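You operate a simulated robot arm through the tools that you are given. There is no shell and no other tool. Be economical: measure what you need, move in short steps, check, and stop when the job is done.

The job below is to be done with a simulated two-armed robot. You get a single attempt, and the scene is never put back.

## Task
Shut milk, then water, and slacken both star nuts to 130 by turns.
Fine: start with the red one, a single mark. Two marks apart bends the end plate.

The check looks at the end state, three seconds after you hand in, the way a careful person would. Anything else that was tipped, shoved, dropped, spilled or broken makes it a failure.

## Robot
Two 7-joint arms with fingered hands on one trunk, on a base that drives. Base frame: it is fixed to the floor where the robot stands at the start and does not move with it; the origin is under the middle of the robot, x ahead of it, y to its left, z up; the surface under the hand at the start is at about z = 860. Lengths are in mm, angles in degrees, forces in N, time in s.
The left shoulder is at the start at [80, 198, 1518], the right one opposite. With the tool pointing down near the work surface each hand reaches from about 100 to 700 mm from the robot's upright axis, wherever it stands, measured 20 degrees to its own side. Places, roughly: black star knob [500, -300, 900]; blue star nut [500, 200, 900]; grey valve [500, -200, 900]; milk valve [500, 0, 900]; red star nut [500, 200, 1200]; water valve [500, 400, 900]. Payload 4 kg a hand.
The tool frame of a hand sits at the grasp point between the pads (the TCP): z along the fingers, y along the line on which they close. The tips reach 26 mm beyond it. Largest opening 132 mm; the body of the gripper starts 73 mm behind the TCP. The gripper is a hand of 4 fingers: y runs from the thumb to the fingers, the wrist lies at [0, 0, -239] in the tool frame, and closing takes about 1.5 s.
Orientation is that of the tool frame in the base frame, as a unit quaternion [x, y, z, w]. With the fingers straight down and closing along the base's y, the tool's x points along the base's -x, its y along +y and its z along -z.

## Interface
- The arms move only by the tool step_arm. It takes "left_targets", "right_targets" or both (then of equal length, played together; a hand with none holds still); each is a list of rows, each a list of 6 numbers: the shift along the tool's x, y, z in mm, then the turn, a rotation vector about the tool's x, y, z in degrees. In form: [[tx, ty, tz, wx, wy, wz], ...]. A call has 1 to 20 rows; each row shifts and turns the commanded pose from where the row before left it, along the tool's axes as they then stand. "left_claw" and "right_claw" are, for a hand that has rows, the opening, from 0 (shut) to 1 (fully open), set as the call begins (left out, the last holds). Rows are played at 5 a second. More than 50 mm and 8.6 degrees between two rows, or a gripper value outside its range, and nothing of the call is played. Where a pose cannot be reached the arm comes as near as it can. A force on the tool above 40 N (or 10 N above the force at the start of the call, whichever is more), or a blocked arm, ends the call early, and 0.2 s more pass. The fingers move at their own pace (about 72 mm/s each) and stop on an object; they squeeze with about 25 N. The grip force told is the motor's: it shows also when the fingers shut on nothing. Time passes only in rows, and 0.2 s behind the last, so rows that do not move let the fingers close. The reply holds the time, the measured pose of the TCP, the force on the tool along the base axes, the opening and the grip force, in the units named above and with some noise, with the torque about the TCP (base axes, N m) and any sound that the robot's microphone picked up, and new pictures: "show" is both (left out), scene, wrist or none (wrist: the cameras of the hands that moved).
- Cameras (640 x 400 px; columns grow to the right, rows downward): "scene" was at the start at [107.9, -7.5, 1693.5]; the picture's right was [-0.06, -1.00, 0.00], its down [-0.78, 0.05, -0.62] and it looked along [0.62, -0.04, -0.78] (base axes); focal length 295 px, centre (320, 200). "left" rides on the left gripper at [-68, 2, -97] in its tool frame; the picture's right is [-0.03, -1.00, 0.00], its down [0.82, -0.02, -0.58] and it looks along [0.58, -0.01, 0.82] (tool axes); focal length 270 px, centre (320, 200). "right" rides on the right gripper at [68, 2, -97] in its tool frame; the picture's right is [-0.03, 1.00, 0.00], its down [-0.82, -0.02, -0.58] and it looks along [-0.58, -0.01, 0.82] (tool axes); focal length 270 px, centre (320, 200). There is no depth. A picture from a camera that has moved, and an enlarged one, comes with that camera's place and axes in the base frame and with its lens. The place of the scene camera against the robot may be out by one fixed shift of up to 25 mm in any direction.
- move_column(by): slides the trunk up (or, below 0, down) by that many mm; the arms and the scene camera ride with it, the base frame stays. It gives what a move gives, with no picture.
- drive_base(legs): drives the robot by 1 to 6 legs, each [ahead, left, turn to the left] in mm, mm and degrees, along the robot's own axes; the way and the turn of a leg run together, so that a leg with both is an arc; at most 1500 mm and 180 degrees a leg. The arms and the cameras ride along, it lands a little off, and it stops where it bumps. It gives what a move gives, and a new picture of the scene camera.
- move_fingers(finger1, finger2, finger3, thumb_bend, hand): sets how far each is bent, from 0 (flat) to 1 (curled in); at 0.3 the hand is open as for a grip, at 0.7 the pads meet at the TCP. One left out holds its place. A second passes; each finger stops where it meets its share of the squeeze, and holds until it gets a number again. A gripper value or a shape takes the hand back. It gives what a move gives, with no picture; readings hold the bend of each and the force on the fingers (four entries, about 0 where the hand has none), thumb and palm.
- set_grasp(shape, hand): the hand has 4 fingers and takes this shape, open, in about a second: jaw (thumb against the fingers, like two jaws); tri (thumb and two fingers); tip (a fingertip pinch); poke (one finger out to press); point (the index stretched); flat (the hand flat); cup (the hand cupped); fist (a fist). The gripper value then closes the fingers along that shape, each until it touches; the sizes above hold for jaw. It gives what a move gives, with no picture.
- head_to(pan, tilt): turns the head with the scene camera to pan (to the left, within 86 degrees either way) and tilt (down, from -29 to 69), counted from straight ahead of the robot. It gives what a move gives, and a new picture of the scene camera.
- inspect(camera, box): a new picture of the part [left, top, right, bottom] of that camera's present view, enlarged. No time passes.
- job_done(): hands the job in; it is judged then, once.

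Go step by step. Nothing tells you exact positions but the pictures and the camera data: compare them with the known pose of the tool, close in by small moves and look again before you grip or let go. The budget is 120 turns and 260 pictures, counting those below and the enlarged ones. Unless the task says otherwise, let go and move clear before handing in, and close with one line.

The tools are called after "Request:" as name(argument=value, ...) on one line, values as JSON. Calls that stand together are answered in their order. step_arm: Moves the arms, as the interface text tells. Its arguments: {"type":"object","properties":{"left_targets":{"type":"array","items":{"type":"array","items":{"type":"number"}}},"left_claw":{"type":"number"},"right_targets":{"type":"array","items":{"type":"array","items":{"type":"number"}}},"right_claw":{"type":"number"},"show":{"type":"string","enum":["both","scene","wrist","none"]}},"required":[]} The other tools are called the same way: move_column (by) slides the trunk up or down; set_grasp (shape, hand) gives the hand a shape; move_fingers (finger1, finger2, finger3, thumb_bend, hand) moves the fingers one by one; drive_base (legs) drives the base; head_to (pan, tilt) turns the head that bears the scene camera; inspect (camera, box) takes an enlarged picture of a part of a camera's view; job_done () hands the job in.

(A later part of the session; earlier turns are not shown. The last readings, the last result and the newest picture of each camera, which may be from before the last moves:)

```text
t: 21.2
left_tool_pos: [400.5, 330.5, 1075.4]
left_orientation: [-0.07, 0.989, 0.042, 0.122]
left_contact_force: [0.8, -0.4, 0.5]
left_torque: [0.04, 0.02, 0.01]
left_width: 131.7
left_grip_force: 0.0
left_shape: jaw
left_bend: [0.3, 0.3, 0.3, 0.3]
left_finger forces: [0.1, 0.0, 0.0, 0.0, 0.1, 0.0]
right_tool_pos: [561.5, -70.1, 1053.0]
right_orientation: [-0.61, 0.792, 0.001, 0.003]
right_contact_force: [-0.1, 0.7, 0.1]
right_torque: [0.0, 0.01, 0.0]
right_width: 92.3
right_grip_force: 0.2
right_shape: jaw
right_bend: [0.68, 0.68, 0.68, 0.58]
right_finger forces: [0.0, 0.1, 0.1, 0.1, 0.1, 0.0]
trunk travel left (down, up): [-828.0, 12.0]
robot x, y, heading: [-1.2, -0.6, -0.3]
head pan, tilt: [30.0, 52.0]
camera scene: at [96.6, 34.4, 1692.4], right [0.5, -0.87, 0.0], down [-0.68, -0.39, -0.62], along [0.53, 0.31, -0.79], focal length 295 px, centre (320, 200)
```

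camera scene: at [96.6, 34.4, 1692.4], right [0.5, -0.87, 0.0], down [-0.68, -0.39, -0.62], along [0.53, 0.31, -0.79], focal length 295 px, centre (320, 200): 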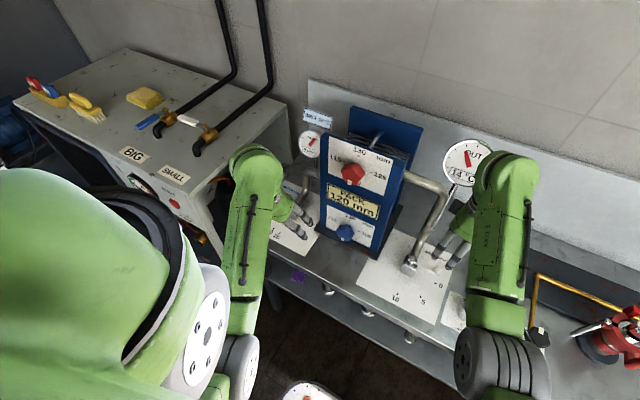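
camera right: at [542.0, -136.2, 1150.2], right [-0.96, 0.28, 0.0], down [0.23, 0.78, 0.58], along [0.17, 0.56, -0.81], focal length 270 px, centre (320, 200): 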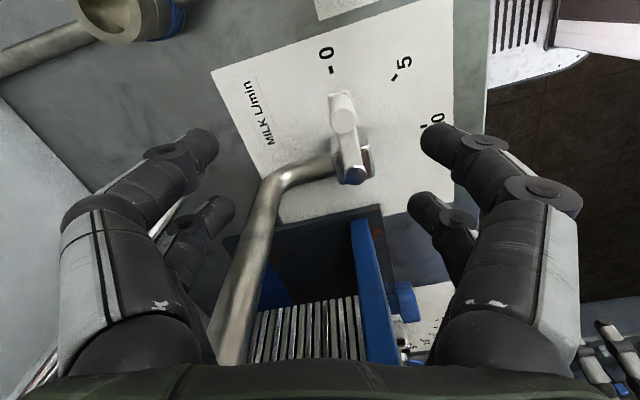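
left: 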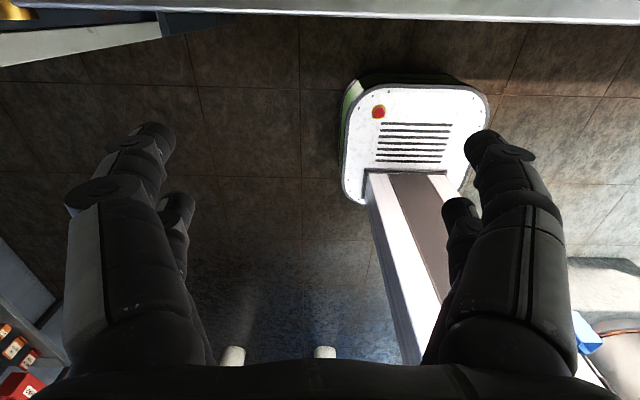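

The left arm jammed at its inner limit and tilted. I straighten the tool where it is now, then look again.

Request:
step_arm(left_targets=[[0, 0, 0, 2.3, 7, 4], [0, 0, 0, 2.3, 6.8, 4], [0, 0, 0, 0, 0, 0]], show="both")

```text
t: 22.0
left_tool_pos: [397.6, 329.7, 1072.0]
left_orientation: [0.0, 1.0, 0.0, 0.0]
left_contact_force: [0.1, 0.6, -0.6]
left_torque: [0.0, -0.02, -0.05]
left_width: 132.0
left_grip_force: 0.0
left_shape: jaw
left_bend: [0.3, 0.3, 0.3, 0.3]
left_finger forces: [0.0, 0.1, 0.1, 0.0, 0.0, 0.1]
right_tool_pos: [562.1, -69.9, 1051.7]
right_orientation: [-0.611, 0.792, 0.001, 0.003]
right_contact_force: [-0.4, -0.5, 0.2]
right_torque: [-0.02, 0.01, -0.03]
right_width: 92.3
right_grip_force: 0.0
right_shape: jaw
right_bend: [0.68, 0.68, 0.68, 0.58]
right_finger forces: [0.1, 0.0, 0.1, 0.0, 0.1, 0.0]
trunk travel left (down, up): [-828.0, 12.0]
robot x, y, heading: [0.7, -6.1, -0.1]
head pan, tilt: [30.0, 52.0]
camera scene: at [97.0, 34.5, 1690.9], right [0.5, -0.87, 0.0], down [-0.68, -0.39, -0.62], along [0.53, 0.31, -0.79], focal length 295 px, centre (320, 200)
camera left: at [467.6, 331.9, 1167.6], right [0.03, -1.0, 0.0], down [-0.82, -0.02, 0.58], along [-0.58, -0.01, -0.82], focal length 270 px, centre (320, 200)
```

scene: 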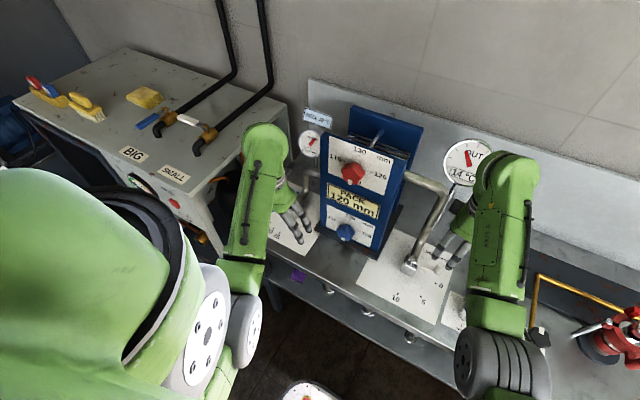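
left: 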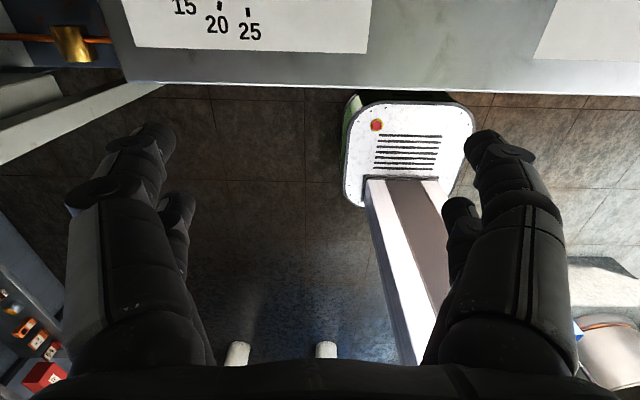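

The hand is upright again. I move it toward the water valve so its own camera, which looks back, sees the lever.

Request:
step_arm(left_targets=[[-25, 20, 0, 0, 0, 0], [-30, 20, 0, 0, 0, 0], [-30, 20, 0, 0, 0, 0], [0, 0, 0, 0, 0, 0]], show="both")

```text
t: 23.0
left_tool_pos: [483.8, 390.9, 1074.9]
left_orientation: [0.0, 1.0, 0.001, 0.001]
left_contact_force: [-0.1, -0.1, 0.0]
left_torque: [0.0, 0.01, 0.02]
left_width: 131.8
left_grip_force: 0.1
left_shape: jaw
left_bend: [0.3, 0.3, 0.3, 0.3]
left_finger forces: [0.1, 0.0, 0.1, 0.0, 0.0, 0.1]
right_tool_pos: [560.9, -70.6, 1055.0]
right_orientation: [-0.611, 0.792, 0.0, 0.003]
right_contact_force: [-0.4, -0.5, 0.2]
right_torque: [0.0, 0.02, 0.03]
right_width: 92.2
right_grip_force: 0.2
right_shape: jaw
right_bend: [0.68, 0.68, 0.68, 0.58]
right_finger forces: [0.1, 0.0, 0.0, 0.1, 0.1, 0.0]
trunk travel left (down, up): [-828.0, 12.0]
robot x, y, heading: [-2.6, -1.3, -0.1]
head pan, tilt: [30.0, 52.0]
camera scene: at [96.0, 34.1, 1692.9], right [0.5, -0.87, 0.0], down [-0.68, -0.39, -0.62], along [0.53, 0.31, -0.79], focal length 295 px, centre (320, 200)
camera left: at [551.6, 391.9, 1170.3], right [0.03, -1.0, 0.0], down [-0.82, -0.02, 0.58], along [-0.58, -0.01, -0.82], focal length 270 px, centre (320, 200)
```

scene: 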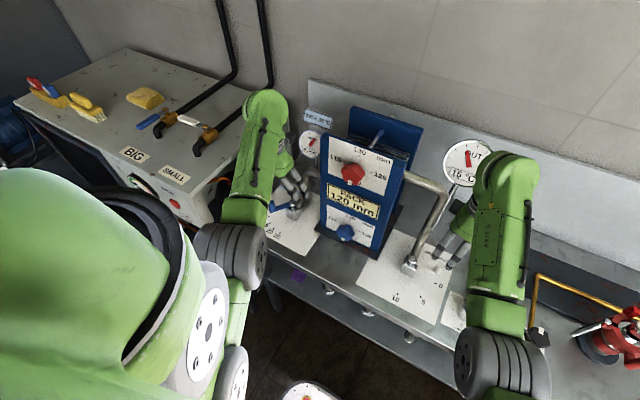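
left: 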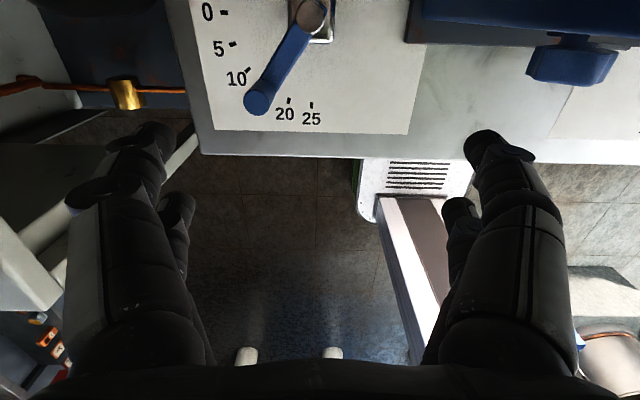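

Water's lever stands at 15, its peg at about (492, 438); 0 is on its left (+y). I move over the peg, yaw the hand square to the lever, and partly close.

Request:
step_arm(left_targets=[[-4, 24, 0, 0, 0, 0], [-4, 23, 0, 0, 0, 0], [0, 0, 0, 0, 0, 8], [0, 0, 0, 0, 0, 8], [0, 0, 0, 0, 0, 8], [0, 0, 20, 0, 0, 6], [0, 0, 0, 0, 0, 0]], left_claw=0.6, show="both")

```text
t: 24.6
left_tool_pos: [492.1, 436.0, 1054.1]
left_orientation: [0.259, 0.966, 0.001, 0.002]
left_contact_force: [-0.1, -0.4, -0.8]
left_torque: [-0.03, 0.03, -0.04]
left_width: 79.6
left_grip_force: 0.0
left_shape: jaw
left_bend: [0.71, 0.71, 0.71, 0.7]
left_finger forces: [0.0, 0.0, 0.1, 0.0, 0.0, 0.1]
right_tool_pos: [560.9, -70.6, 1053.5]
right_orientation: [-0.61, 0.792, 0.001, 0.003]
right_contact_force: [-0.2, 0.7, 0.5]
right_torque: [-0.01, 0.0, 0.0]
right_width: 92.4
right_grip_force: 0.1
right_shape: jaw
right_bend: [0.68, 0.68, 0.68, 0.58]
right_finger forces: [0.0, 0.0, 0.0, 0.0, 0.0, 0.0]
trunk travel left (down, up): [-828.0, 12.0]
robot x, y, heading: [0.0, 1.6, -0.2]
head pan, tilt: [30.0, 52.0]
camera scene: at [96.6, 34.0, 1692.8], right [0.5, -0.87, 0.0], down [-0.68, -0.39, -0.62], along [0.53, 0.31, -0.79], focal length 295 px, centre (320, 200)
camera left: at [552.5, 404.0, 1149.8], right [-0.48, -0.88, 0.0], down [-0.72, 0.39, 0.58], along [-0.51, 0.28, -0.82], focal length 270 px, centre (320, 200)
```

scene: 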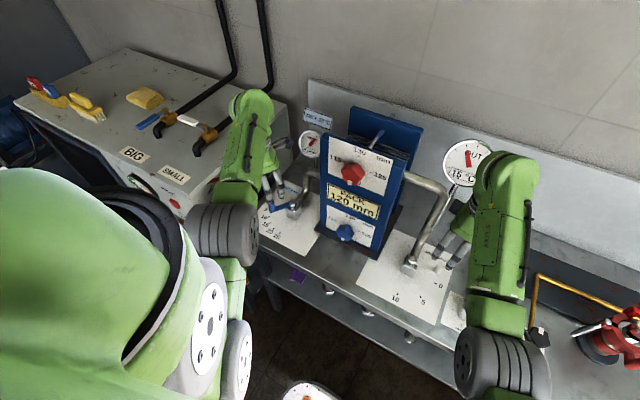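
left: 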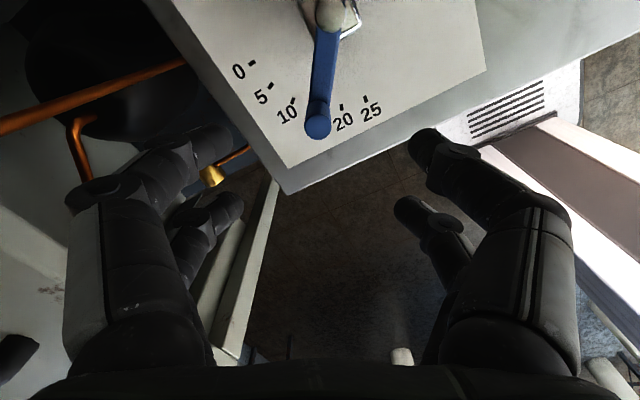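

The peg is at (493, 438) and well between the fingers. Descending.

Request:
step_arm(left_targets=[[0, 2.6, 35, 0, 0, 0], [0, 0, 35, 0, 0, 0], [0, 0, 31, 0, 0, 0], [0, 0, 0, 0, 0, 0]], show="wrist")

```text
t: 25.6
left_tool_pos: [494.4, 439.1, 951.2]
left_orientation: [0.258, 0.966, 0.001, 0.001]
left_contact_force: [0.7, -0.8, 0.2]
left_torque: [0.0, 0.02, 0.01]
left_width: 79.6
left_grip_force: 0.0
left_shape: jaw
left_bend: [0.71, 0.71, 0.71, 0.7]
left_finger forces: [0.0, 0.1, 0.1, 0.0, 0.0, 0.1]
right_tool_pos: [560.6, -69.7, 1055.0]
right_orientation: [-0.611, 0.792, 0.0, 0.003]
right_contact_force: [-0.3, -0.2, 0.8]
right_torque: [0.0, 0.02, 0.02]
right_width: 92.2
right_grip_force: 0.0
right_shape: jaw
right_bend: [0.68, 0.68, 0.68, 0.58]
right_finger forces: [0.1, 0.0, 0.1, 0.1, 0.0, 0.0]
trunk travel left (down, up): [-828.0, 12.0]
robot x, y, heading: [-0.4, 1.8, -0.1]
head pan, tilt: [30.0, 52.0]
camera left: at [554.1, 407.5, 1048.3], right [-0.48, -0.88, 0.0], down [-0.72, 0.39, 0.58], along [-0.51, 0.28, -0.82], focal length 270 px, centre (320, 200)
```

left: 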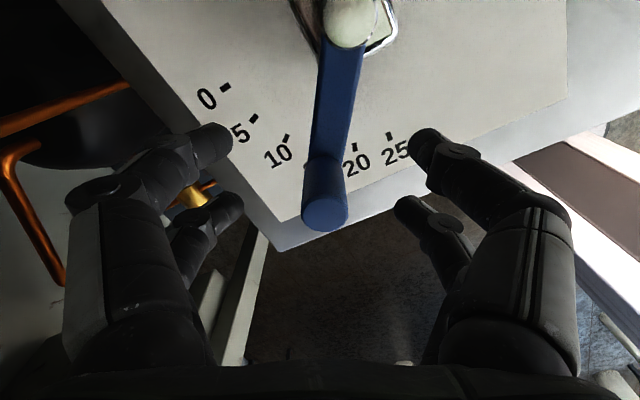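

I raise 9 mm so that the fingers clear the lever bar, then close around the peg.

Request:
step_arm(left_targets=[[0, 0, -9, 0, 0, 0], [0, 0, 0, 0, 0, 0], [0, 0, 0, 0, 0, 0], [0, 0, 0, 0, 0, 0], [0, 0, 0, 0, 0, 0], [0, 0, 0, 0, 0, 0], [0, 0, 0, 0, 0, 0]], left_claw=0, show="wrist")

```text
t: 27.2
left_tool_pos: [493.4, 439.1, 962.7]
left_orientation: [0.258, 0.966, 0.001, 0.001]
left_contact_force: [0.3, -0.2, 0.0]
left_torque: [-0.02, 0.0, -0.02]
left_width: 0.0
left_grip_force: 25.2
left_shape: jaw
left_bend: [0.62, 0.63, 0.63, 0.7]
left_finger forces: [0.0, 0.1, 0.0, 0.0, 0.0, 0.0]
right_tool_pos: [562.1, -69.2, 1054.6]
right_orientation: [-0.61, 0.793, 0.0, 0.004]
right_contact_force: [-0.6, 0.0, 0.0]
right_torque: [0.01, 0.01, -0.02]
right_width: 92.3
right_grip_force: 0.2
right_shape: jaw
right_bend: [0.68, 0.68, 0.68, 0.58]
right_finger forces: [0.0, 0.0, 0.1, 0.0, 0.0, 0.1]
trunk travel left (down, up): [-828.0, 12.0]
robot x, y, heading: [-1.0, -1.7, -0.2]
head pan, tilt: [30.0, 52.0]
camera left: at [554.4, 407.5, 1057.6], right [-0.48, -0.88, 0.0], down [-0.72, 0.39, 0.58], along [-0.51, 0.28, -0.82], focal length 270 px, centre (320, 200)
```

left: 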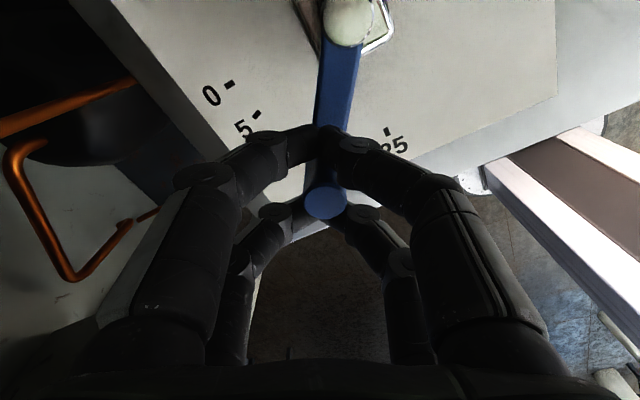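

The peg is caged. I swing the water lever toward 0 along its arc.

Request:
step_arm(left_targets=[[-1.92, 10.33, 0, 0, 0, 7.5], [-2.19, 10.28, 0, 0, 0, 7.5], [-2.45, 10.22, 0, 0, 0, 7.5], [-2.72, 10.15, 0, 0, 0, 7.5], [-2.98, 10.08, 0, 0, 0, 7.5], [-3.25, 10.0, 0, 0, 0, 7.5], [0, 0, 0, 0, 0, 0]], show="both")

```text
t: 28.8
left_tool_pos: [548.1, 466.4, 961.2]
left_orientation: [0.609, 0.793, 0.001, 0.0]
left_contact_force: [0.3, -0.3, -1.1]
left_torque: [0.0, -0.03, -0.04]
left_width: 0.0
left_grip_force: 24.6
left_shape: jaw
left_bend: [0.62, 0.63, 0.63, 0.7]
left_finger forces: [0.0, 0.0, 0.0, 0.1, 0.1, 0.1]
right_tool_pos: [560.0, -69.4, 1054.4]
right_orientation: [-0.611, 0.792, 0.0, 0.003]
right_contact_force: [0.2, -0.2, 0.1]
right_torque: [0.01, 0.01, 0.02]
right_width: 92.0
right_grip_force: 0.1
right_shape: jaw
right_bend: [0.68, 0.68, 0.68, 0.58]
right_finger forces: [0.0, 0.0, 0.1, 0.0, 0.0, 0.0]
trunk travel left (down, up): [-828.0, 12.0]
robot x, y, heading: [0.2, -1.3, -0.0]
head pan, tilt: [30.0, 52.0]
camera scene: at [96.6, 34.4, 1692.8], right [0.5, -0.87, 0.0], down [-0.68, -0.39, -0.62], along [0.53, 0.31, -0.79], focal length 295 px, centre (320, 200)
camera left: at [567.6, 401.4, 1058.0], right [-0.96, -0.28, 0.0], down [-0.23, 0.78, 0.58], along [-0.16, 0.56, -0.82], focal length 270 px, centre (320, 200)
```

scene: 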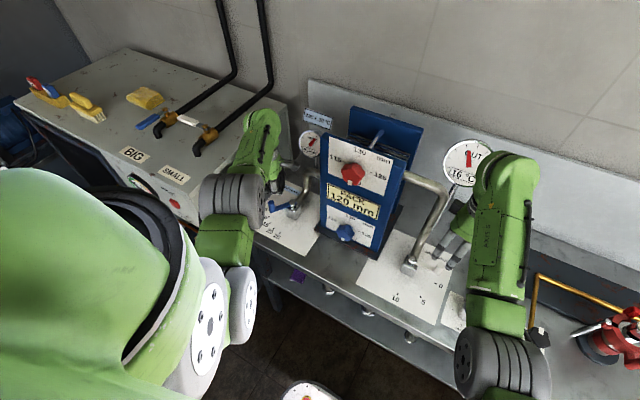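
left: 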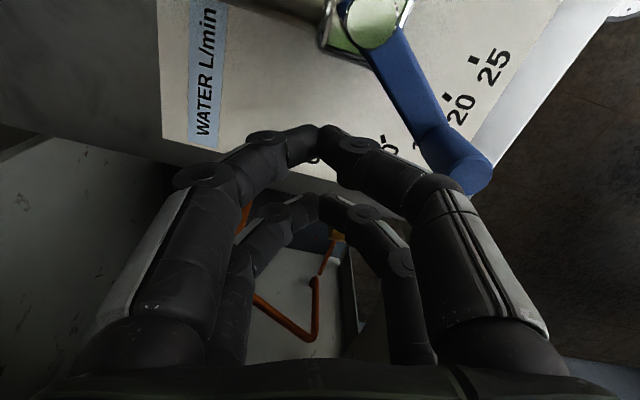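

The fingers rode over the peg because I was too high; the lever is untouched. I lift, go back over it, and redo it lower with the fingers straddling peg and bar.

Request:
step_arm(left_targets=[[0, 0, -40, 0, 0, 0], [0, 0, -40, 0, 0, 0], [-5.9, -30, 0, 0, 0, -7.5], [0, 0, 0, 0, 0, -7.5], [0, 0, 0, 0, 0, -7.5], [0, 0, 0, 0, 0, -7.5], [0, 0, 0, 0, 0, -7.5], [0, 0, 0, 0, 0, -7.5], [0, 0, 0, 0, 0, 0], [0, 0, 0, 0, 0, 0]], left_claw=0, show="none")

```text
t: 31.0
left_tool_pos: [518.9, 453.0, 1042.6]
left_orientation: [0.258, 0.966, 0.0, 0.001]
left_contact_force: [-0.1, 0.1, 0.7]
left_torque: [-0.01, -0.03, -0.03]
left_width: 0.0
left_grip_force: 24.8
left_shape: jaw
left_bend: [0.62, 0.63, 0.63, 0.7]
left_finger forces: [0.0, 0.0, 0.1, 0.0, 0.0, 0.0]
right_tool_pos: [560.8, -69.0, 1053.9]
right_orientation: [-0.61, 0.792, -0.001, 0.004]
right_contact_force: [0.2, 0.9, -0.2]
right_torque: [0.05, -0.01, -0.03]
right_width: 92.1
right_grip_force: 0.1
right_shape: jaw
right_bend: [0.68, 0.68, 0.68, 0.58]
right_finger forces: [0.1, 0.1, 0.0, 0.0, 0.0, 0.1]
trunk travel left (down, up): [-828.0, 12.0]
robot x, y, heading: [2.6, 0.9, -0.2]
head pan, tilt: [30.0, 52.0]
```

Request:
step_arm(left_targets=[[15.9, -26.5, 0, 0, 0, 0], [0, 0, 0, 0, 0, 0], [0, 0, 35, 0, 0, 0], [0, 0, 0, 0, 0, 0]], left_claw=0.4, show="wrist")

```text
t: 32.0
left_tool_pos: [494.6, 437.4, 1006.9]
left_orientation: [0.258, 0.966, 0.001, 0.001]
left_contact_force: [0.3, 0.2, -0.7]
left_torque: [0.0, -0.02, 0.02]
left_width: 52.8
left_grip_force: 0.1
left_shape: jaw
left_bend: [0.73, 0.73, 0.73, 0.7]
left_finger forces: [0.1, 0.1, 0.0, 0.1, 0.1, 0.1]
right_tool_pos: [562.4, -69.2, 1053.5]
right_orientation: [-0.61, 0.792, 0.0, 0.004]
right_contact_force: [0.5, 0.5, 0.6]
right_torque: [-0.01, -0.01, -0.01]
right_width: 92.1
right_grip_force: 0.0
right_shape: jaw
right_bend: [0.68, 0.68, 0.68, 0.58]
right_finger forces: [0.0, 0.0, 0.1, 0.2, 0.1, 0.0]
trunk travel left (down, up): [-828.0, 12.0]
robot x, y, heading: [-2.5, 0.4, -0.1]
head pan, tilt: [30.0, 52.0]
camera left: at [553.9, 406.2, 1102.9], right [-0.48, -0.88, 0.0], down [-0.72, 0.39, 0.58], along [-0.51, 0.28, -0.82], focal length 270 px, centre (320, 200)
```

left: 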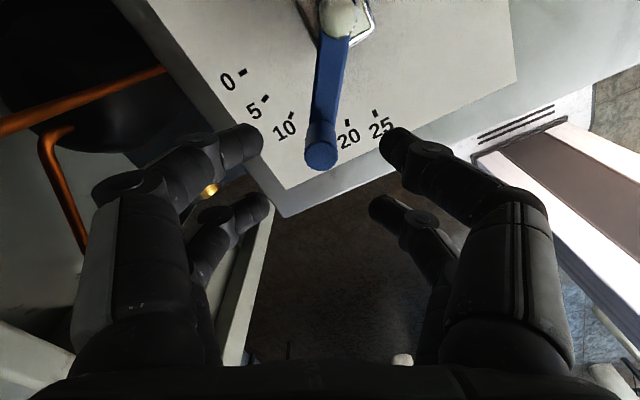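

Request:
step_arm(left_targets=[[0, 1, 32, 0, 0, 0], [0, 0, 31, 0, 0, 0], [0, 0, 0, 0, 0, 0]], show="none")

Request:
step_arm(left_targets=[[0, 0, 0, 0, 0, 0], [0, 0, 0, 0, 0, 0], [0, 0, 0, 0, 0, 0], [0, 0, 0, 0, 0, 0]], left_claw=0.2, show="wrist")

```text
t: 32.8
left_tool_pos: [494.4, 438.1, 944.4]
left_orientation: [0.258, 0.966, 0.001, 0.001]
left_contact_force: [0.2, -0.4, -0.5]
left_torque: [-0.02, 0.01, 0.05]
left_width: 52.6
left_grip_force: 0.0
left_shape: jaw
left_bend: [0.73, 0.73, 0.73, 0.7]
left_finger forces: [0.0, 0.1, 0.0, 0.1, 0.0, 0.0]
right_tool_pos: [560.7, -70.7, 1053.2]
right_orientation: [-0.609, 0.793, 0.0, 0.003]
right_contact_force: [-0.1, 0.1, -0.2]
right_torque: [0.01, 0.01, -0.02]
right_width: 92.4
right_grip_force: 0.0
right_shape: jaw
right_bend: [0.68, 0.68, 0.68, 0.58]
right_finger forces: [0.0, 0.0, 0.0, 0.1, 0.0, 0.0]
trunk travel left (down, up): [-828.0, 12.0]
robot x, y, heading: [-1.0, -2.9, 0.0]
head pan, tilt: [30.0, 52.0]
```

```text
t: 33.8
left_tool_pos: [494.8, 438.4, 943.9]
left_orientation: [0.257, 0.966, 0.001, 0.001]
left_contact_force: [-0.5, -0.4, -0.1]
left_torque: [0.01, -0.01, -0.01]
left_width: 26.8
left_grip_force: 0.1
left_shape: jaw
left_bend: [0.73, 0.73, 0.73, 0.7]
left_finger forces: [0.0, 0.0, 0.0, 0.0, 0.0, 0.0]
right_tool_pos: [561.2, -69.7, 1055.6]
right_orientation: [-0.61, 0.792, 0.001, 0.003]
right_contact_force: [0.4, -0.1, -1.0]
right_torque: [-0.02, 0.03, 0.02]
right_width: 92.2
right_grip_force: 0.1
right_shape: jaw
right_bend: [0.68, 0.68, 0.68, 0.58]
right_finger forces: [0.1, 0.0, 0.0, 0.1, 0.1, 0.1]
trunk travel left (down, up): [-828.0, 12.0]
robot x, y, heading: [0.2, 0.3, -0.1]
head pan, tilt: [30.0, 52.0]
camera left: at [554.5, 406.2, 1039.6], right [-0.48, -0.88, 0.0], down [-0.72, 0.39, 0.58], along [-0.51, 0.28, -0.82], focal length 270 px, centre (320, 200)
```

left: 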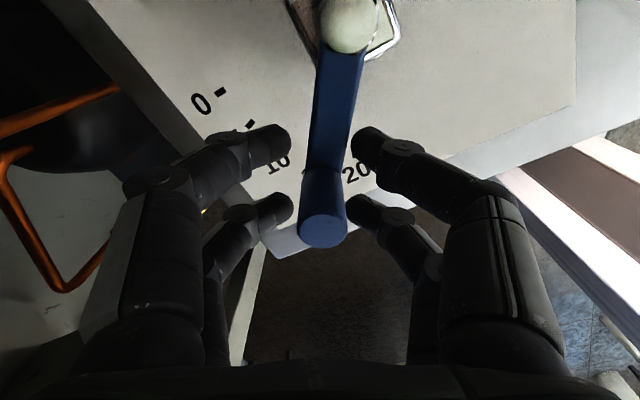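

The fingers straddle both peg and bar closely. I start the arc with two rows and check.

Request:
step_arm(left_targets=[[-1.92, 10.33, 0, 0, 0, 7.5], [-2.19, 10.28, 0, 0, 0, 7.5], [-2.45, 10.22, 0, 0, 0, 7.5], [0, 0, 0, 0, 0, 0]], show="wrist")

```text
t: 34.8
left_tool_pos: [518.4, 459.9, 945.6]
left_orientation: [0.443, 0.897, 0.002, 0.001]
left_contact_force: [-0.6, -0.1, 0.2]
left_torque: [0.04, -0.01, -0.01]
left_width: 27.2
left_grip_force: 0.1
left_shape: jaw
left_bend: [0.73, 0.73, 0.73, 0.7]
left_finger forces: [0.0, 0.1, 0.0, 0.1, 0.8, 0.1]
right_tool_pos: [561.0, -70.6, 1053.6]
right_orientation: [-0.61, 0.792, 0.001, 0.004]
right_contact_force: [-0.5, -0.4, -1.0]
right_torque: [0.0, 0.0, -0.04]
right_width: 92.0
right_grip_force: 0.0
right_shape: jaw
right_bend: [0.68, 0.68, 0.68, 0.58]
right_finger forces: [0.0, 0.0, 0.0, 0.0, 0.0, 0.0]
trunk travel left (down, up): [-828.0, 12.0]
robot x, y, heading: [-3.7, -1.6, -0.2]
head pan, tilt: [30.0, 52.0]
camera left: at [560.6, 406.7, 1040.4], right [-0.78, -0.63, 0.0], down [-0.51, 0.63, 0.58], along [-0.36, 0.45, -0.82], focal length 270 px, centre (320, 200)
```

left: 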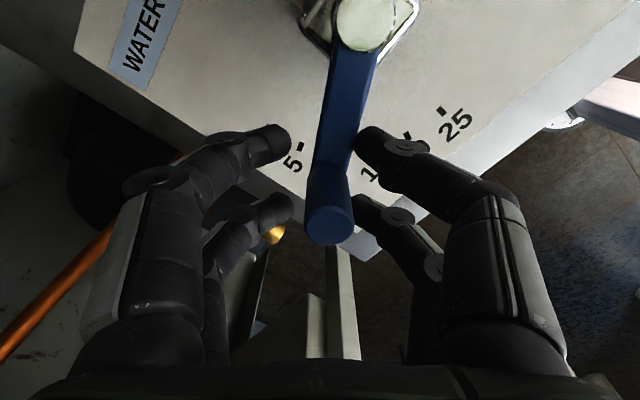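

It follows. I continue to the 0 mark.

Request:
step_arm(left_targets=[[-2.72, 10.15, 0, 0, 0, 7.5], [-2.98, 10.08, 0, 0, 0, 7.5], [-3.25, 10.0, 0, 0, 0, 7.5], [-1, 4, 0, 0, 0, 0], [0, 0, 0, 0, 0, 0]], show="both")

```text
t: 36.0
left_tool_pos: [551.9, 468.0, 944.7]
left_orientation: [0.608, 0.794, 0.001, 0.001]
left_contact_force: [-5.3, 0.1, 0.6]
left_torque: [0.01, 0.09, -0.1]
left_width: 28.6
left_grip_force: 0.0
left_shape: jaw
left_bend: [0.73, 0.73, 0.73, 0.7]
left_finger forces: [0.0, 0.1, 0.1, 0.1, 4.4, 0.1]
right_tool_pos: [561.3, -69.3, 1054.6]
right_orientation: [-0.609, 0.793, -0.001, 0.004]
right_contact_force: [-0.2, 0.0, -0.3]
right_torque: [-0.02, 0.02, 0.01]
right_width: 92.3
right_grip_force: 0.0
right_shape: jaw
right_bend: [0.68, 0.68, 0.68, 0.58]
right_finger forces: [0.1, 0.0, 0.0, 0.0, 0.1, 0.0]
trunk travel left (down, up): [-828.0, 12.0]
robot x, y, heading: [-3.9, -1.1, -0.2]
head pan, tilt: [30.0, 52.0]
camera scene: at [95.4, 34.6, 1692.9], right [0.5, -0.87, 0.0], down [-0.68, -0.39, -0.62], along [0.53, 0.31, -0.79], focal length 295 px, centre (320, 200)
camera left: at [571.3, 402.3, 1040.3], right [-0.96, -0.28, 0.0], down [-0.23, 0.78, 0.58], along [-0.16, 0.56, -0.82], focal length 270 px, centre (320, 200)
```

scene: 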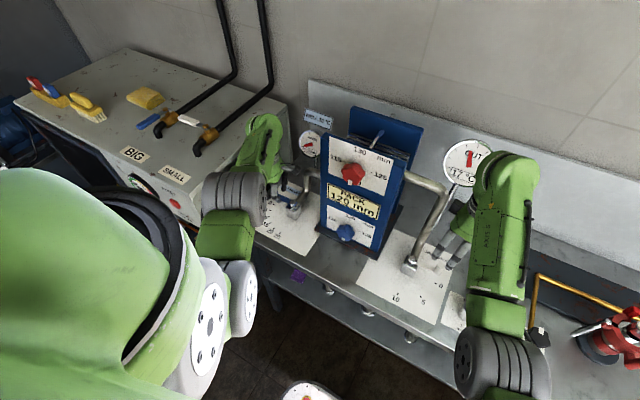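
left: 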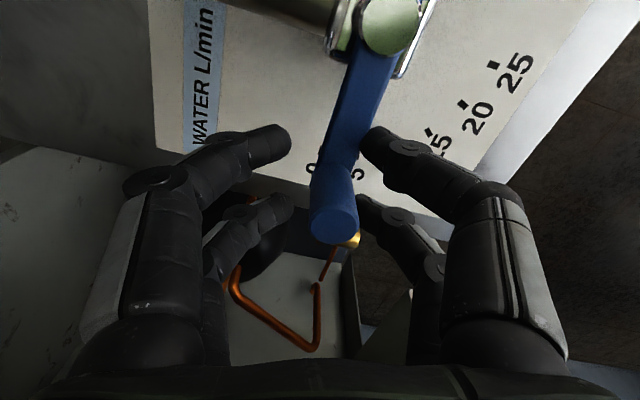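

The force suggests the stop at 0. I check the water gauge and the purple thing on the shelf.

Request:
inspect(camera="scene", box=[250, 100, 410, 240])

Request:
inspect(camera="scene", box=[250, 220, 350, 300])

```text
2.86 times, centred on (330, 170) of scene
camera zoom: at [95.4, 34.6, 1692.9], right [0.5, -0.87, 0.0], down [-0.68, -0.39, -0.62], along [0.53, 0.31, -0.79], focal length 842 px, centre (291, 286)
```

zoom: 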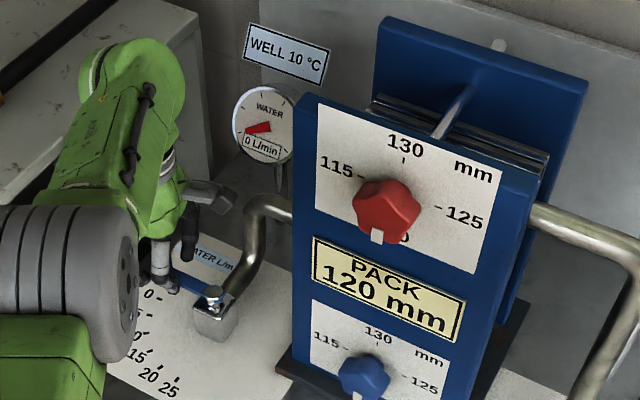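

```text
5.00 times, centred on (300, 260) of scene
camera zoom: at [95.4, 34.6, 1692.9], right [0.5, -0.87, 0.0], down [-0.68, -0.39, -0.62], along [0.53, 0.31, -0.79], focal length 1473 px, centre (420, -100)
```

zoom: 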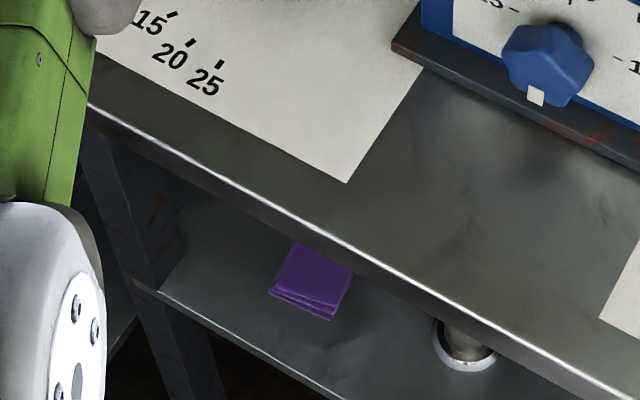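

Water reads 0 L/min, and nothing else has moved. I release the lever and rise.

Request:
step_arm(left_targets=[[0, -2, 0, 0, 0, 0], [0, 0, 0, 0, 0, 0], [0, 0, 0, 0, 0, 0], [0, 0, -40, 0, 0, 0], [0, 0, -40, 0, 0, 0], [0, 0, -40, 0, 0, 0], [0, 0, 0, 0, 0, 0]], left_claw=0.5, show="wrist")

```text
t: 37.6
left_tool_pos: [550.0, 466.1, 1064.4]
left_orientation: [0.609, 0.793, 0.001, 0.0]
left_contact_force: [-0.4, -0.3, 0.6]
left_torque: [-0.01, -0.01, 0.04]
left_width: 65.7
left_grip_force: 0.0
left_shape: jaw
left_bend: [0.73, 0.73, 0.73, 0.7]
left_finger forces: [0.0, 0.0, 0.1, 0.0, 0.1, 0.1]
right_tool_pos: [561.4, -69.7, 1054.0]
right_orientation: [-0.61, 0.792, 0.001, 0.003]
right_contact_force: [-0.2, 0.4, -0.3]
right_torque: [0.02, -0.04, -0.02]
right_width: 92.4
right_grip_force: 0.0
right_shape: jaw
right_bend: [0.68, 0.68, 0.68, 0.58]
right_finger forces: [0.1, 0.1, 0.0, 0.0, 0.1, 0.1]
trunk travel left (down, up): [-828.0, 12.0]
robot x, y, heading: [-4.4, -3.1, -0.4]
head pan, tilt: [30.0, 52.0]
camera left: at [569.8, 401.3, 1160.6], right [-0.96, -0.28, 0.0], down [-0.23, 0.78, 0.58], along [-0.16, 0.55, -0.82], focal length 270 px, centre (320, 200)
```

left: 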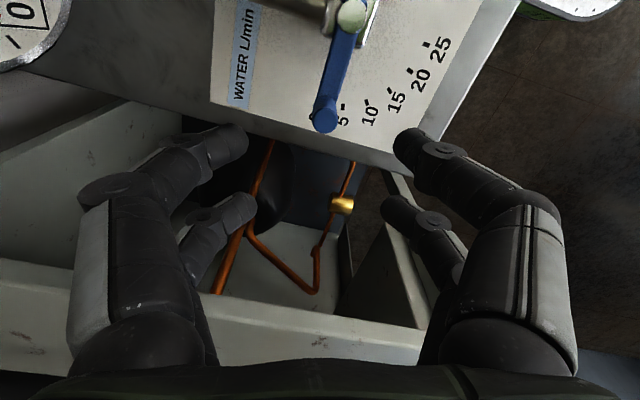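

Request:
step_arm(left_targets=[[9, -33, 0, 0, 0, 0], [9, -33, 0, 0, 0, 0], [9, -33, 0, 0, 0, 0], [0, 0, 0, 0, 0, -8], [0, 0, 0, 0, 0, -8], [0, 0, 0, 0, 0, -8], [0, 0, 0, 0, 0, -8], [0, 0, 0, 0, 0, -8], [0, 0, 0, 0, 0, -8], [0, 0, 0, 0, 0, -8], [0, 0, 0, 0, 0, -8], [0, 0, 0, 0, 0, -8], [0, -30, 0, 0, 0, -3], [0, -30, 0, 0, 0, 0], [0, -30, 0, 0, 0, 0], [0, 0, 0, 0, 0, 0]], show="scene")

```text
t: 41.0
left_tool_pos: [445.8, 376.8, 1064.0]
left_orientation: [-0.002, 1.0, 0.001, 0.0]
left_contact_force: [0.1, 0.4, -0.4]
left_torque: [0.0, -0.04, -0.02]
left_width: 65.5
left_grip_force: 0.1
left_shape: jaw
left_bend: [0.73, 0.73, 0.73, 0.7]
left_finger forces: [0.0, 0.0, 0.0, 0.0, 0.0, 0.0]
right_tool_pos: [561.5, -68.4, 1053.4]
right_orientation: [-0.61, 0.792, 0.001, 0.003]
right_contact_force: [-0.3, 0.2, 1.1]
right_torque: [-0.03, 0.01, 0.01]
right_width: 92.2
right_grip_force: 0.1
right_shape: jaw
right_bend: [0.68, 0.68, 0.68, 0.58]
right_finger forces: [0.0, 0.0, 0.1, 0.0, 0.1, 0.1]
trunk travel left (down, up): [-828.0, 12.0]
robot x, y, heading: [1.8, 2.8, 0.1]
head pan, tilt: [30.0, 52.0]
camera scene: at [96.8, 34.9, 1692.8], right [0.5, -0.87, 0.0], down [-0.68, -0.39, -0.62], along [0.53, 0.31, -0.79], focal length 295 px, centre (320, 200)
```

scene: 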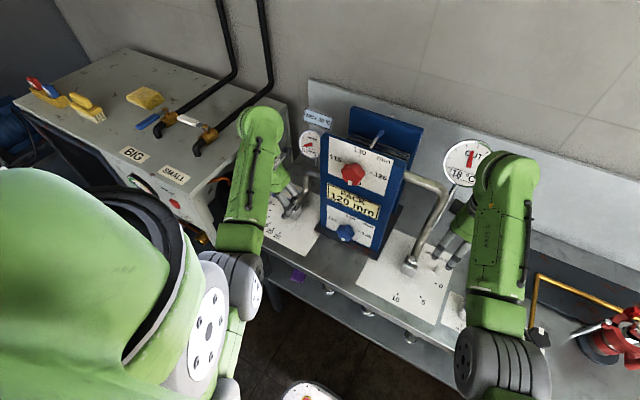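

Both valves are shut. To turn the star nuts I need the hand pointing forward, which needs more room, so I drive back 150 mm.

Request:
drive_base(legs=[[-150, 0, 0]])

```text
t: 42.4
left_tool_pos: [301.2, 376.3, 1061.9]
left_orientation: [-0.001, 1.0, 0.001, 0.0]
left_contact_force: [0.1, -0.1, -0.4]
left_torque: [0.01, 0.03, -0.02]
left_width: 65.6
left_grip_force: 0.1
left_shape: jaw
left_bend: [0.73, 0.73, 0.73, 0.7]
left_finger forces: [0.0, 0.1, 0.0, 0.0, 0.0, 0.0]
right_tool_pos: [416.2, -68.4, 1051.9]
right_orientation: [-0.611, 0.792, 0.0, 0.002]
right_contact_force: [0.6, -0.3, 0.0]
right_torque: [0.01, 0.03, 0.02]
right_width: 92.3
right_grip_force: 0.0
right_shape: jaw
right_bend: [0.68, 0.68, 0.68, 0.58]
right_finger forces: [0.1, 0.0, 0.0, 0.0, 0.0, 0.0]
trunk travel left (down, up): [-828.0, 12.0]
robot x, y, heading: [-147.9, -4.3, -0.0]
head pan, tilt: [30.0, 52.0]
camera scene: at [-46.6, 34.8, 1692.4], right [0.5, -0.87, 0.0], down [-0.68, -0.39, -0.61], along [0.53, 0.31, -0.79], focal length 295 px, centre (320, 200)
```

scene: 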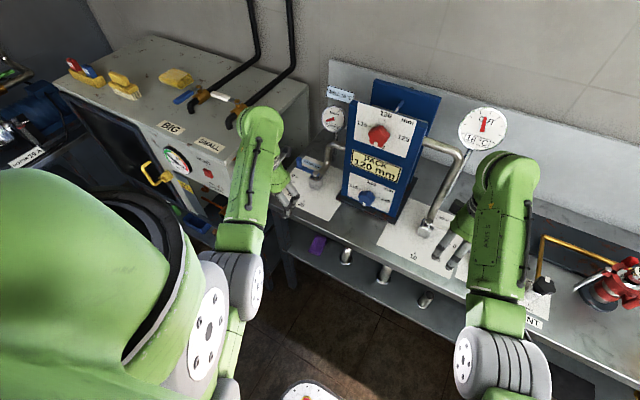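

Now I swing the left hand to point forward at the pack, keeping it well short of it.

Request:
step_arm(left_targets=[[-24.1, -10, 6.6, 0, -7.5, 0], [-23.1, -10, 5.6, 0, -7.5, 0], [-22.1, -10, 4.5, 0, -7.5, 0], [-21.4, -10, 3.2, 0, -7.5, 0], [-20.8, -10, 1.9, 0, -7.5, 0], [-20.4, -10, 0.5, 0, -7.5, 0], [0, 0, 0, 0, 0, 0]], show="scene")

```text
t: 44.0
left_tool_pos: [422.7, 318.5, 1082.3]
left_orientation: [-0.001, 0.923, 0.001, 0.384]
left_contact_force: [0.1, 0.2, 0.8]
left_torque: [-0.02, 0.01, 0.05]
left_width: 65.6
left_grip_force: 0.1
left_shape: jaw
left_bend: [0.73, 0.73, 0.73, 0.7]
left_finger forces: [0.0, 0.0, 0.0, 0.0, 0.1, 0.0]
right_tool_pos: [412.3, -69.1, 1055.4]
right_orientation: [-0.611, 0.792, 0.0, 0.004]
right_contact_force: [0.1, -0.4, -0.1]
right_torque: [-0.02, 0.01, 0.03]
right_width: 92.2
right_grip_force: 0.1
right_shape: jaw
right_bend: [0.68, 0.68, 0.68, 0.58]
right_finger forces: [0.1, 0.0, 0.1, 0.0, 0.0, 0.0]
trunk travel left (down, up): [-828.0, 12.0]
robot x, y, heading: [-148.2, 0.4, -0.2]
head pan, tilt: [30.0, 52.0]
camera scene: at [-52.8, 34.8, 1692.9], right [0.5, -0.87, 0.0], down [-0.68, -0.39, -0.62], along [0.53, 0.31, -0.79], focal length 295 px, centre (320, 200)
```

scene: 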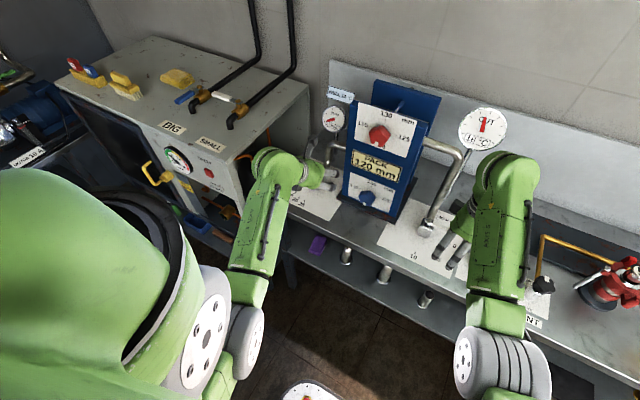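

Request:
step_arm(left_targets=[[-20.1, -12, -3, 0, -7.5, 0], [-20.1, -12, -4.4, 0, -7.5, 0], [-20.2, -12, -5.8, 0, -7.5, 0], [-20.6, -12, -7.2, 0, -7.5, 0], [-21.1, -12, -8.6, 0, -7.5, 0], [-21.8, -12, -9.9, 0, -7.5, 0], [0, -30, 0, 0, 0, 0], [0, 0, 0, 0, 0, 0]], left_claw=0.7, show="both")

```text
t: 45.7
left_tool_pos: [461.7, 298.0, 1298.9]
left_orientation: [-0.045, 0.641, 0.063, 0.764]
left_contact_force: [-0.2, -0.9, -0.2]
left_torque: [0.0, -0.01, -0.02]
left_width: 92.1
left_grip_force: 0.0
left_shape: jaw
left_bend: [0.68, 0.68, 0.68, 0.58]
left_finger forces: [0.1, 0.0, 0.0, 0.1, 0.1, 0.0]
right_tool_pos: [412.5, -69.7, 1059.5]
right_orientation: [-0.611, 0.792, 0.0, 0.004]
right_contact_force: [0.5, 0.7, 1.5]
right_torque: [0.02, 0.0, -0.02]
right_width: 92.4
right_grip_force: 0.1
right_shape: jaw
right_bend: [0.68, 0.68, 0.68, 0.58]
right_finger forces: [0.0, 0.0, 0.0, 0.0, 0.0, 0.0]
trunk travel left (down, up): [-828.0, 12.0]
robot x, y, heading: [-152.4, -1.4, 0.1]
head pan, tilt: [30.0, 52.0]
stopped in row 8 (left hand): the arm was blocked; the commanded pose is now the measured one
camera scene: at [-51.7, 34.8, 1698.7], right [0.5, -0.87, 0.0], down [-0.68, -0.39, -0.62], along [0.53, 0.31, -0.79], focal length 295 px, centre (320, 200)
camera left: at [356.6, 284.2, 1348.9], right [0.15, -0.99, 0.01], down [-0.42, -0.07, -0.9], along [0.89, 0.13, -0.43], focal length 270 px, centre (320, 200)
```

scene: 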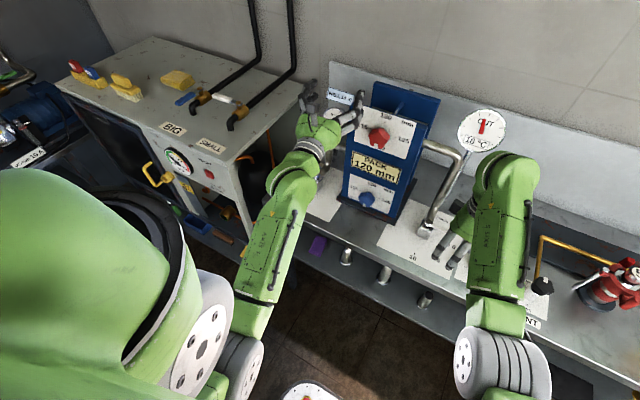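
left: 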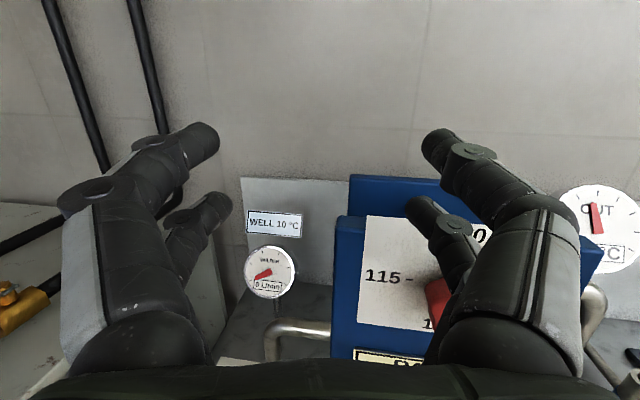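

The arm blocks when folded this close. I drive back another 150 mm so it can work more extended.

Request:
drive_base(legs=[[-150, 0, 0]])

Request:
head_to(pan=12, tilt=40)

```text
t: 47.1
left_tool_pos: [315.2, 302.8, 1295.0]
left_orientation: [-0.046, 0.641, 0.065, 0.764]
left_contact_force: [-0.4, -0.5, -0.5]
left_torque: [-0.01, -0.02, 0.05]
left_width: 92.0
left_grip_force: 0.0
left_shape: jaw
left_bend: [0.68, 0.68, 0.68, 0.58]
left_finger forces: [0.0, 0.0, 0.1, 0.0, 0.0, 0.1]
right_tool_pos: [267.7, -67.5, 1050.8]
right_orientation: [-0.612, 0.791, 0.001, 0.002]
right_contact_force: [-0.6, -0.2, -0.3]
right_torque: [-0.04, 0.0, 0.0]
right_width: 92.5
right_grip_force: 0.1
right_shape: jaw
right_bend: [0.68, 0.68, 0.68, 0.58]
right_finger forces: [0.0, 0.0, 0.0, 0.1, 0.0, 0.0]
trunk travel left (down, up): [-828.0, 12.0]
robot x, y, heading: [-300.3, -1.7, 0.1]
head pan, tilt: [30.0, 52.0]
camera scene: at [-196.2, 34.8, 1691.9], right [0.5, -0.87, 0.0], down [-0.68, -0.4, -0.61], along [0.53, 0.31, -0.79], focal length 295 px, centre (320, 200)
```

scene: 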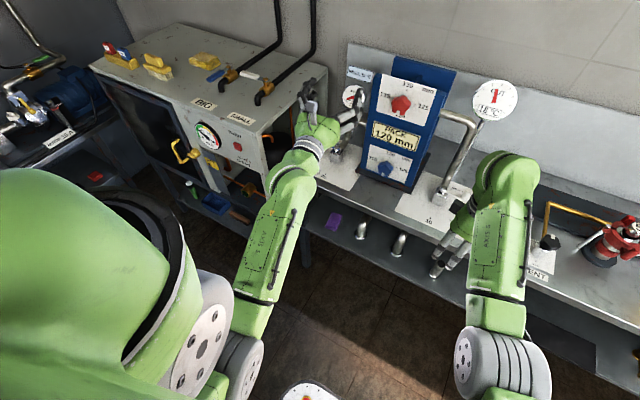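

```text
t: 47.9
left_tool_pos: [311.9, 304.2, 1301.7]
left_orientation: [-0.048, 0.636, 0.067, 0.767]
left_contact_force: [0.4, -0.1, 0.1]
left_torque: [-0.02, -0.01, 0.02]
left_width: 92.0
left_grip_force: 0.0
left_shape: jaw
left_bend: [0.68, 0.68, 0.68, 0.58]
left_finger forces: [0.0, 0.0, 0.1, 0.0, 0.1, 0.1]
right_tool_pos: [263.2, -67.6, 1053.4]
right_orientation: [-0.612, 0.791, -0.001, 0.004]
right_contact_force: [0.0, 0.7, -0.3]
right_torque: [-0.03, 0.03, -0.04]
right_width: 92.3
right_grip_force: 0.1
right_shape: jaw
right_bend: [0.68, 0.68, 0.68, 0.58]
right_finger forces: [0.1, 0.0, 0.0, 0.1, 0.0, 0.0]
trunk travel left (down, up): [-828.0, 12.0]
robot x, y, heading: [-301.4, 2.4, 0.1]
head pan, tilt: [12.0, 40.0]
camera scene: at [-184.1, 15.0, 1708.7], right [0.21, -0.98, 0.0], down [-0.63, -0.14, -0.77], along [0.75, 0.16, -0.64], focal length 295 px, centre (320, 200)
```

scene: 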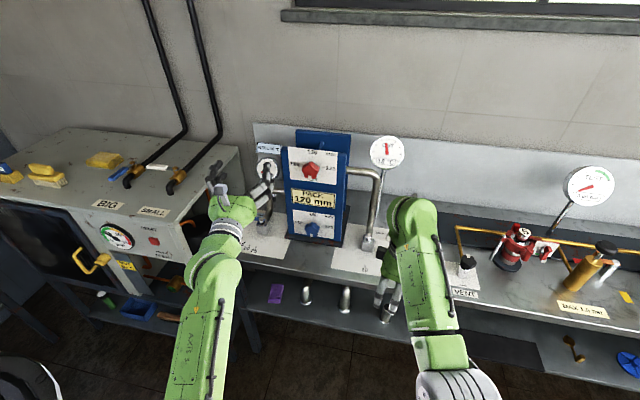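

I level the hand and bring it to a standoff in front of the red nut.

Request:
step_arm(left_targets=[[0, 0, 12, 4.6, 5.3, -0.75], [0, 0, 12, 4.6, 5.3, -0.75], [24, -26, 21, 0, 0, 0], [24, -26, 21, 0, 0, 0], [24, -26, 21, 0, 0, 0], [25, -26, 21, 0, 0, 0], [0, 0, 0, 0, 0, 0]], show="both")

```text
t: 49.5
left_tool_pos: [418.7, 200.0, 1203.0]
left_orientation: [0.001, 0.709, 0.0, 0.705]
left_contact_force: [0.0, 0.1, 0.3]
left_torque: [0.02, 0.0, 0.02]
left_width: 92.2
left_grip_force: 0.0
left_shape: jaw
left_bend: [0.68, 0.68, 0.68, 0.58]
left_finger forces: [0.0, 0.1, 0.0, 0.1, 0.0, 0.1]
right_tool_pos: [263.4, -67.2, 1054.2]
right_orientation: [-0.611, 0.791, -0.001, 0.004]
right_contact_force: [0.3, -0.6, 0.4]
right_torque: [0.01, 0.02, -0.01]
right_width: 92.2
right_grip_force: 0.1
right_shape: jaw
right_bend: [0.68, 0.68, 0.68, 0.58]
right_finger forces: [0.0, 0.0, 0.0, 0.0, 0.0, 0.0]
trunk travel left (down, up): [-828.0, 12.0]
robot x, y, heading: [-300.4, 1.9, 0.3]
head pan, tilt: [12.0, 40.0]
camera scene: at [-183.8, 14.7, 1709.7], right [0.21, -0.98, 0.0], down [-0.63, -0.13, -0.77], along [0.75, 0.16, -0.64], focal length 295 px, centre (320, 200)
camera left: at [321.7, 203.5, 1270.8], right [0.0, -1.0, 0.02], down [-0.58, -0.02, -0.81], along [0.81, -0.02, -0.58], focal length 270 px, centre (320, 200)
```

scene: 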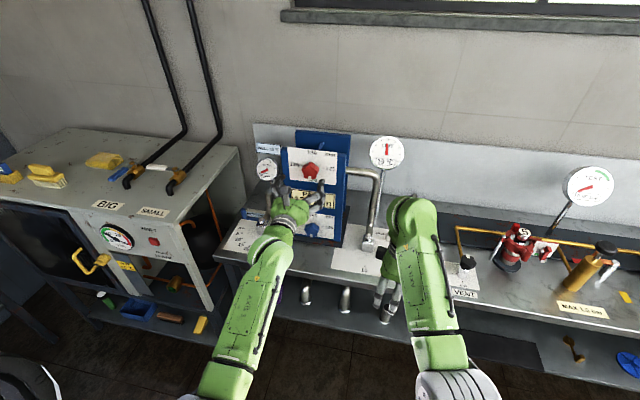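
left: 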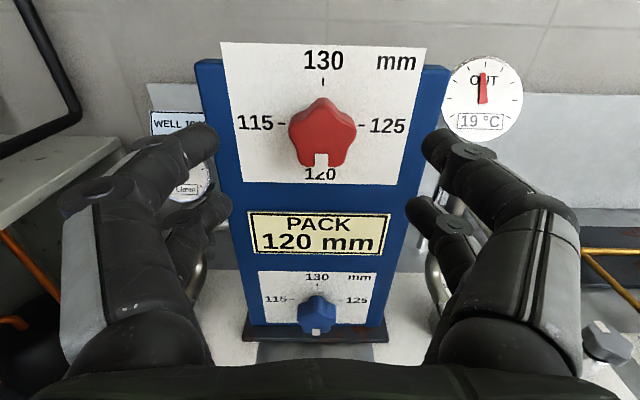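

A clear view of both nuts. I advance 50 mm to get the distance by parallax.

Request:
step_arm(left_targets=[[10, 0, 25, 0, 0, 0], [10, 0, 25, 0, 0, 0], [0, 0, 0, 0, 0, 0]], show="wrist")

Request:
inspect(camera="left", box=[220, 30, 430, 230])

```text
t: 50.3
left_tool_pos: [467.1, 200.8, 1182.8]
left_orientation: [0.0, 0.709, 0.0, 0.706]
left_contact_force: [0.4, -0.3, -0.2]
left_torque: [-0.03, 0.01, 0.02]
left_width: 92.1
left_grip_force: 0.1
left_shape: jaw
left_bend: [0.68, 0.68, 0.68, 0.58]
left_finger forces: [0.1, 0.1, 0.0, 0.0, 0.0, 0.0]
right_tool_pos: [262.1, -68.4, 1055.4]
right_orientation: [-0.612, 0.791, -0.001, 0.003]
right_contact_force: [-0.9, 0.0, 0.2]
right_torque: [-0.04, -0.01, -0.02]
right_width: 92.3
right_grip_force: 0.0
right_shape: jaw
right_bend: [0.68, 0.68, 0.68, 0.58]
right_finger forces: [0.1, 0.0, 0.1, 0.0, 0.0, 0.1]
trunk travel left (down, up): [-828.0, 12.0]
robot x, y, heading: [-296.3, -0.3, 0.1]
head pan, tilt: [12.0, 40.0]
camera left: at [371.3, 203.4, 1251.1], right [0.0, -1.0, 0.02], down [-0.58, -0.02, -0.81], along [0.81, -0.02, -0.58], focal length 270 px, centre (320, 200)
```

left: 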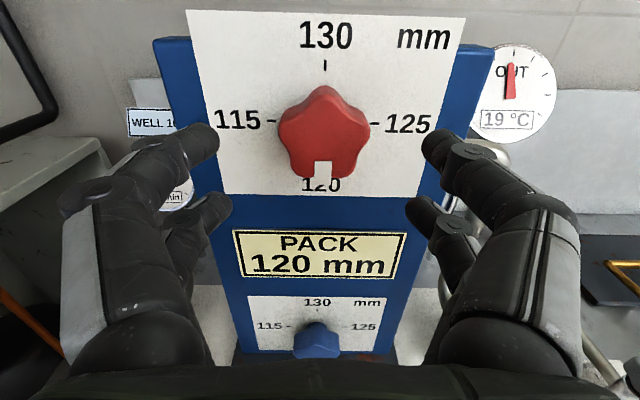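

```text
2.00 times, centred on (325, 130) of left
camera zoom: at [371.3, 203.4, 1251.1], right [0.0, -1.0, 0.02], down [-0.58, -0.02, -0.81], along [0.81, -0.02, -0.58], focal length 541 px, centre (310, 340)
```

zoom: 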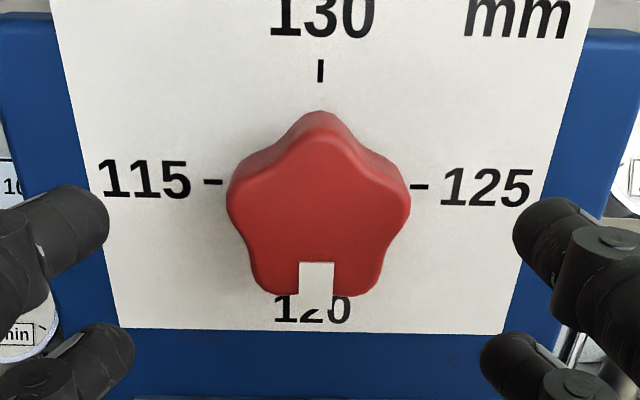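

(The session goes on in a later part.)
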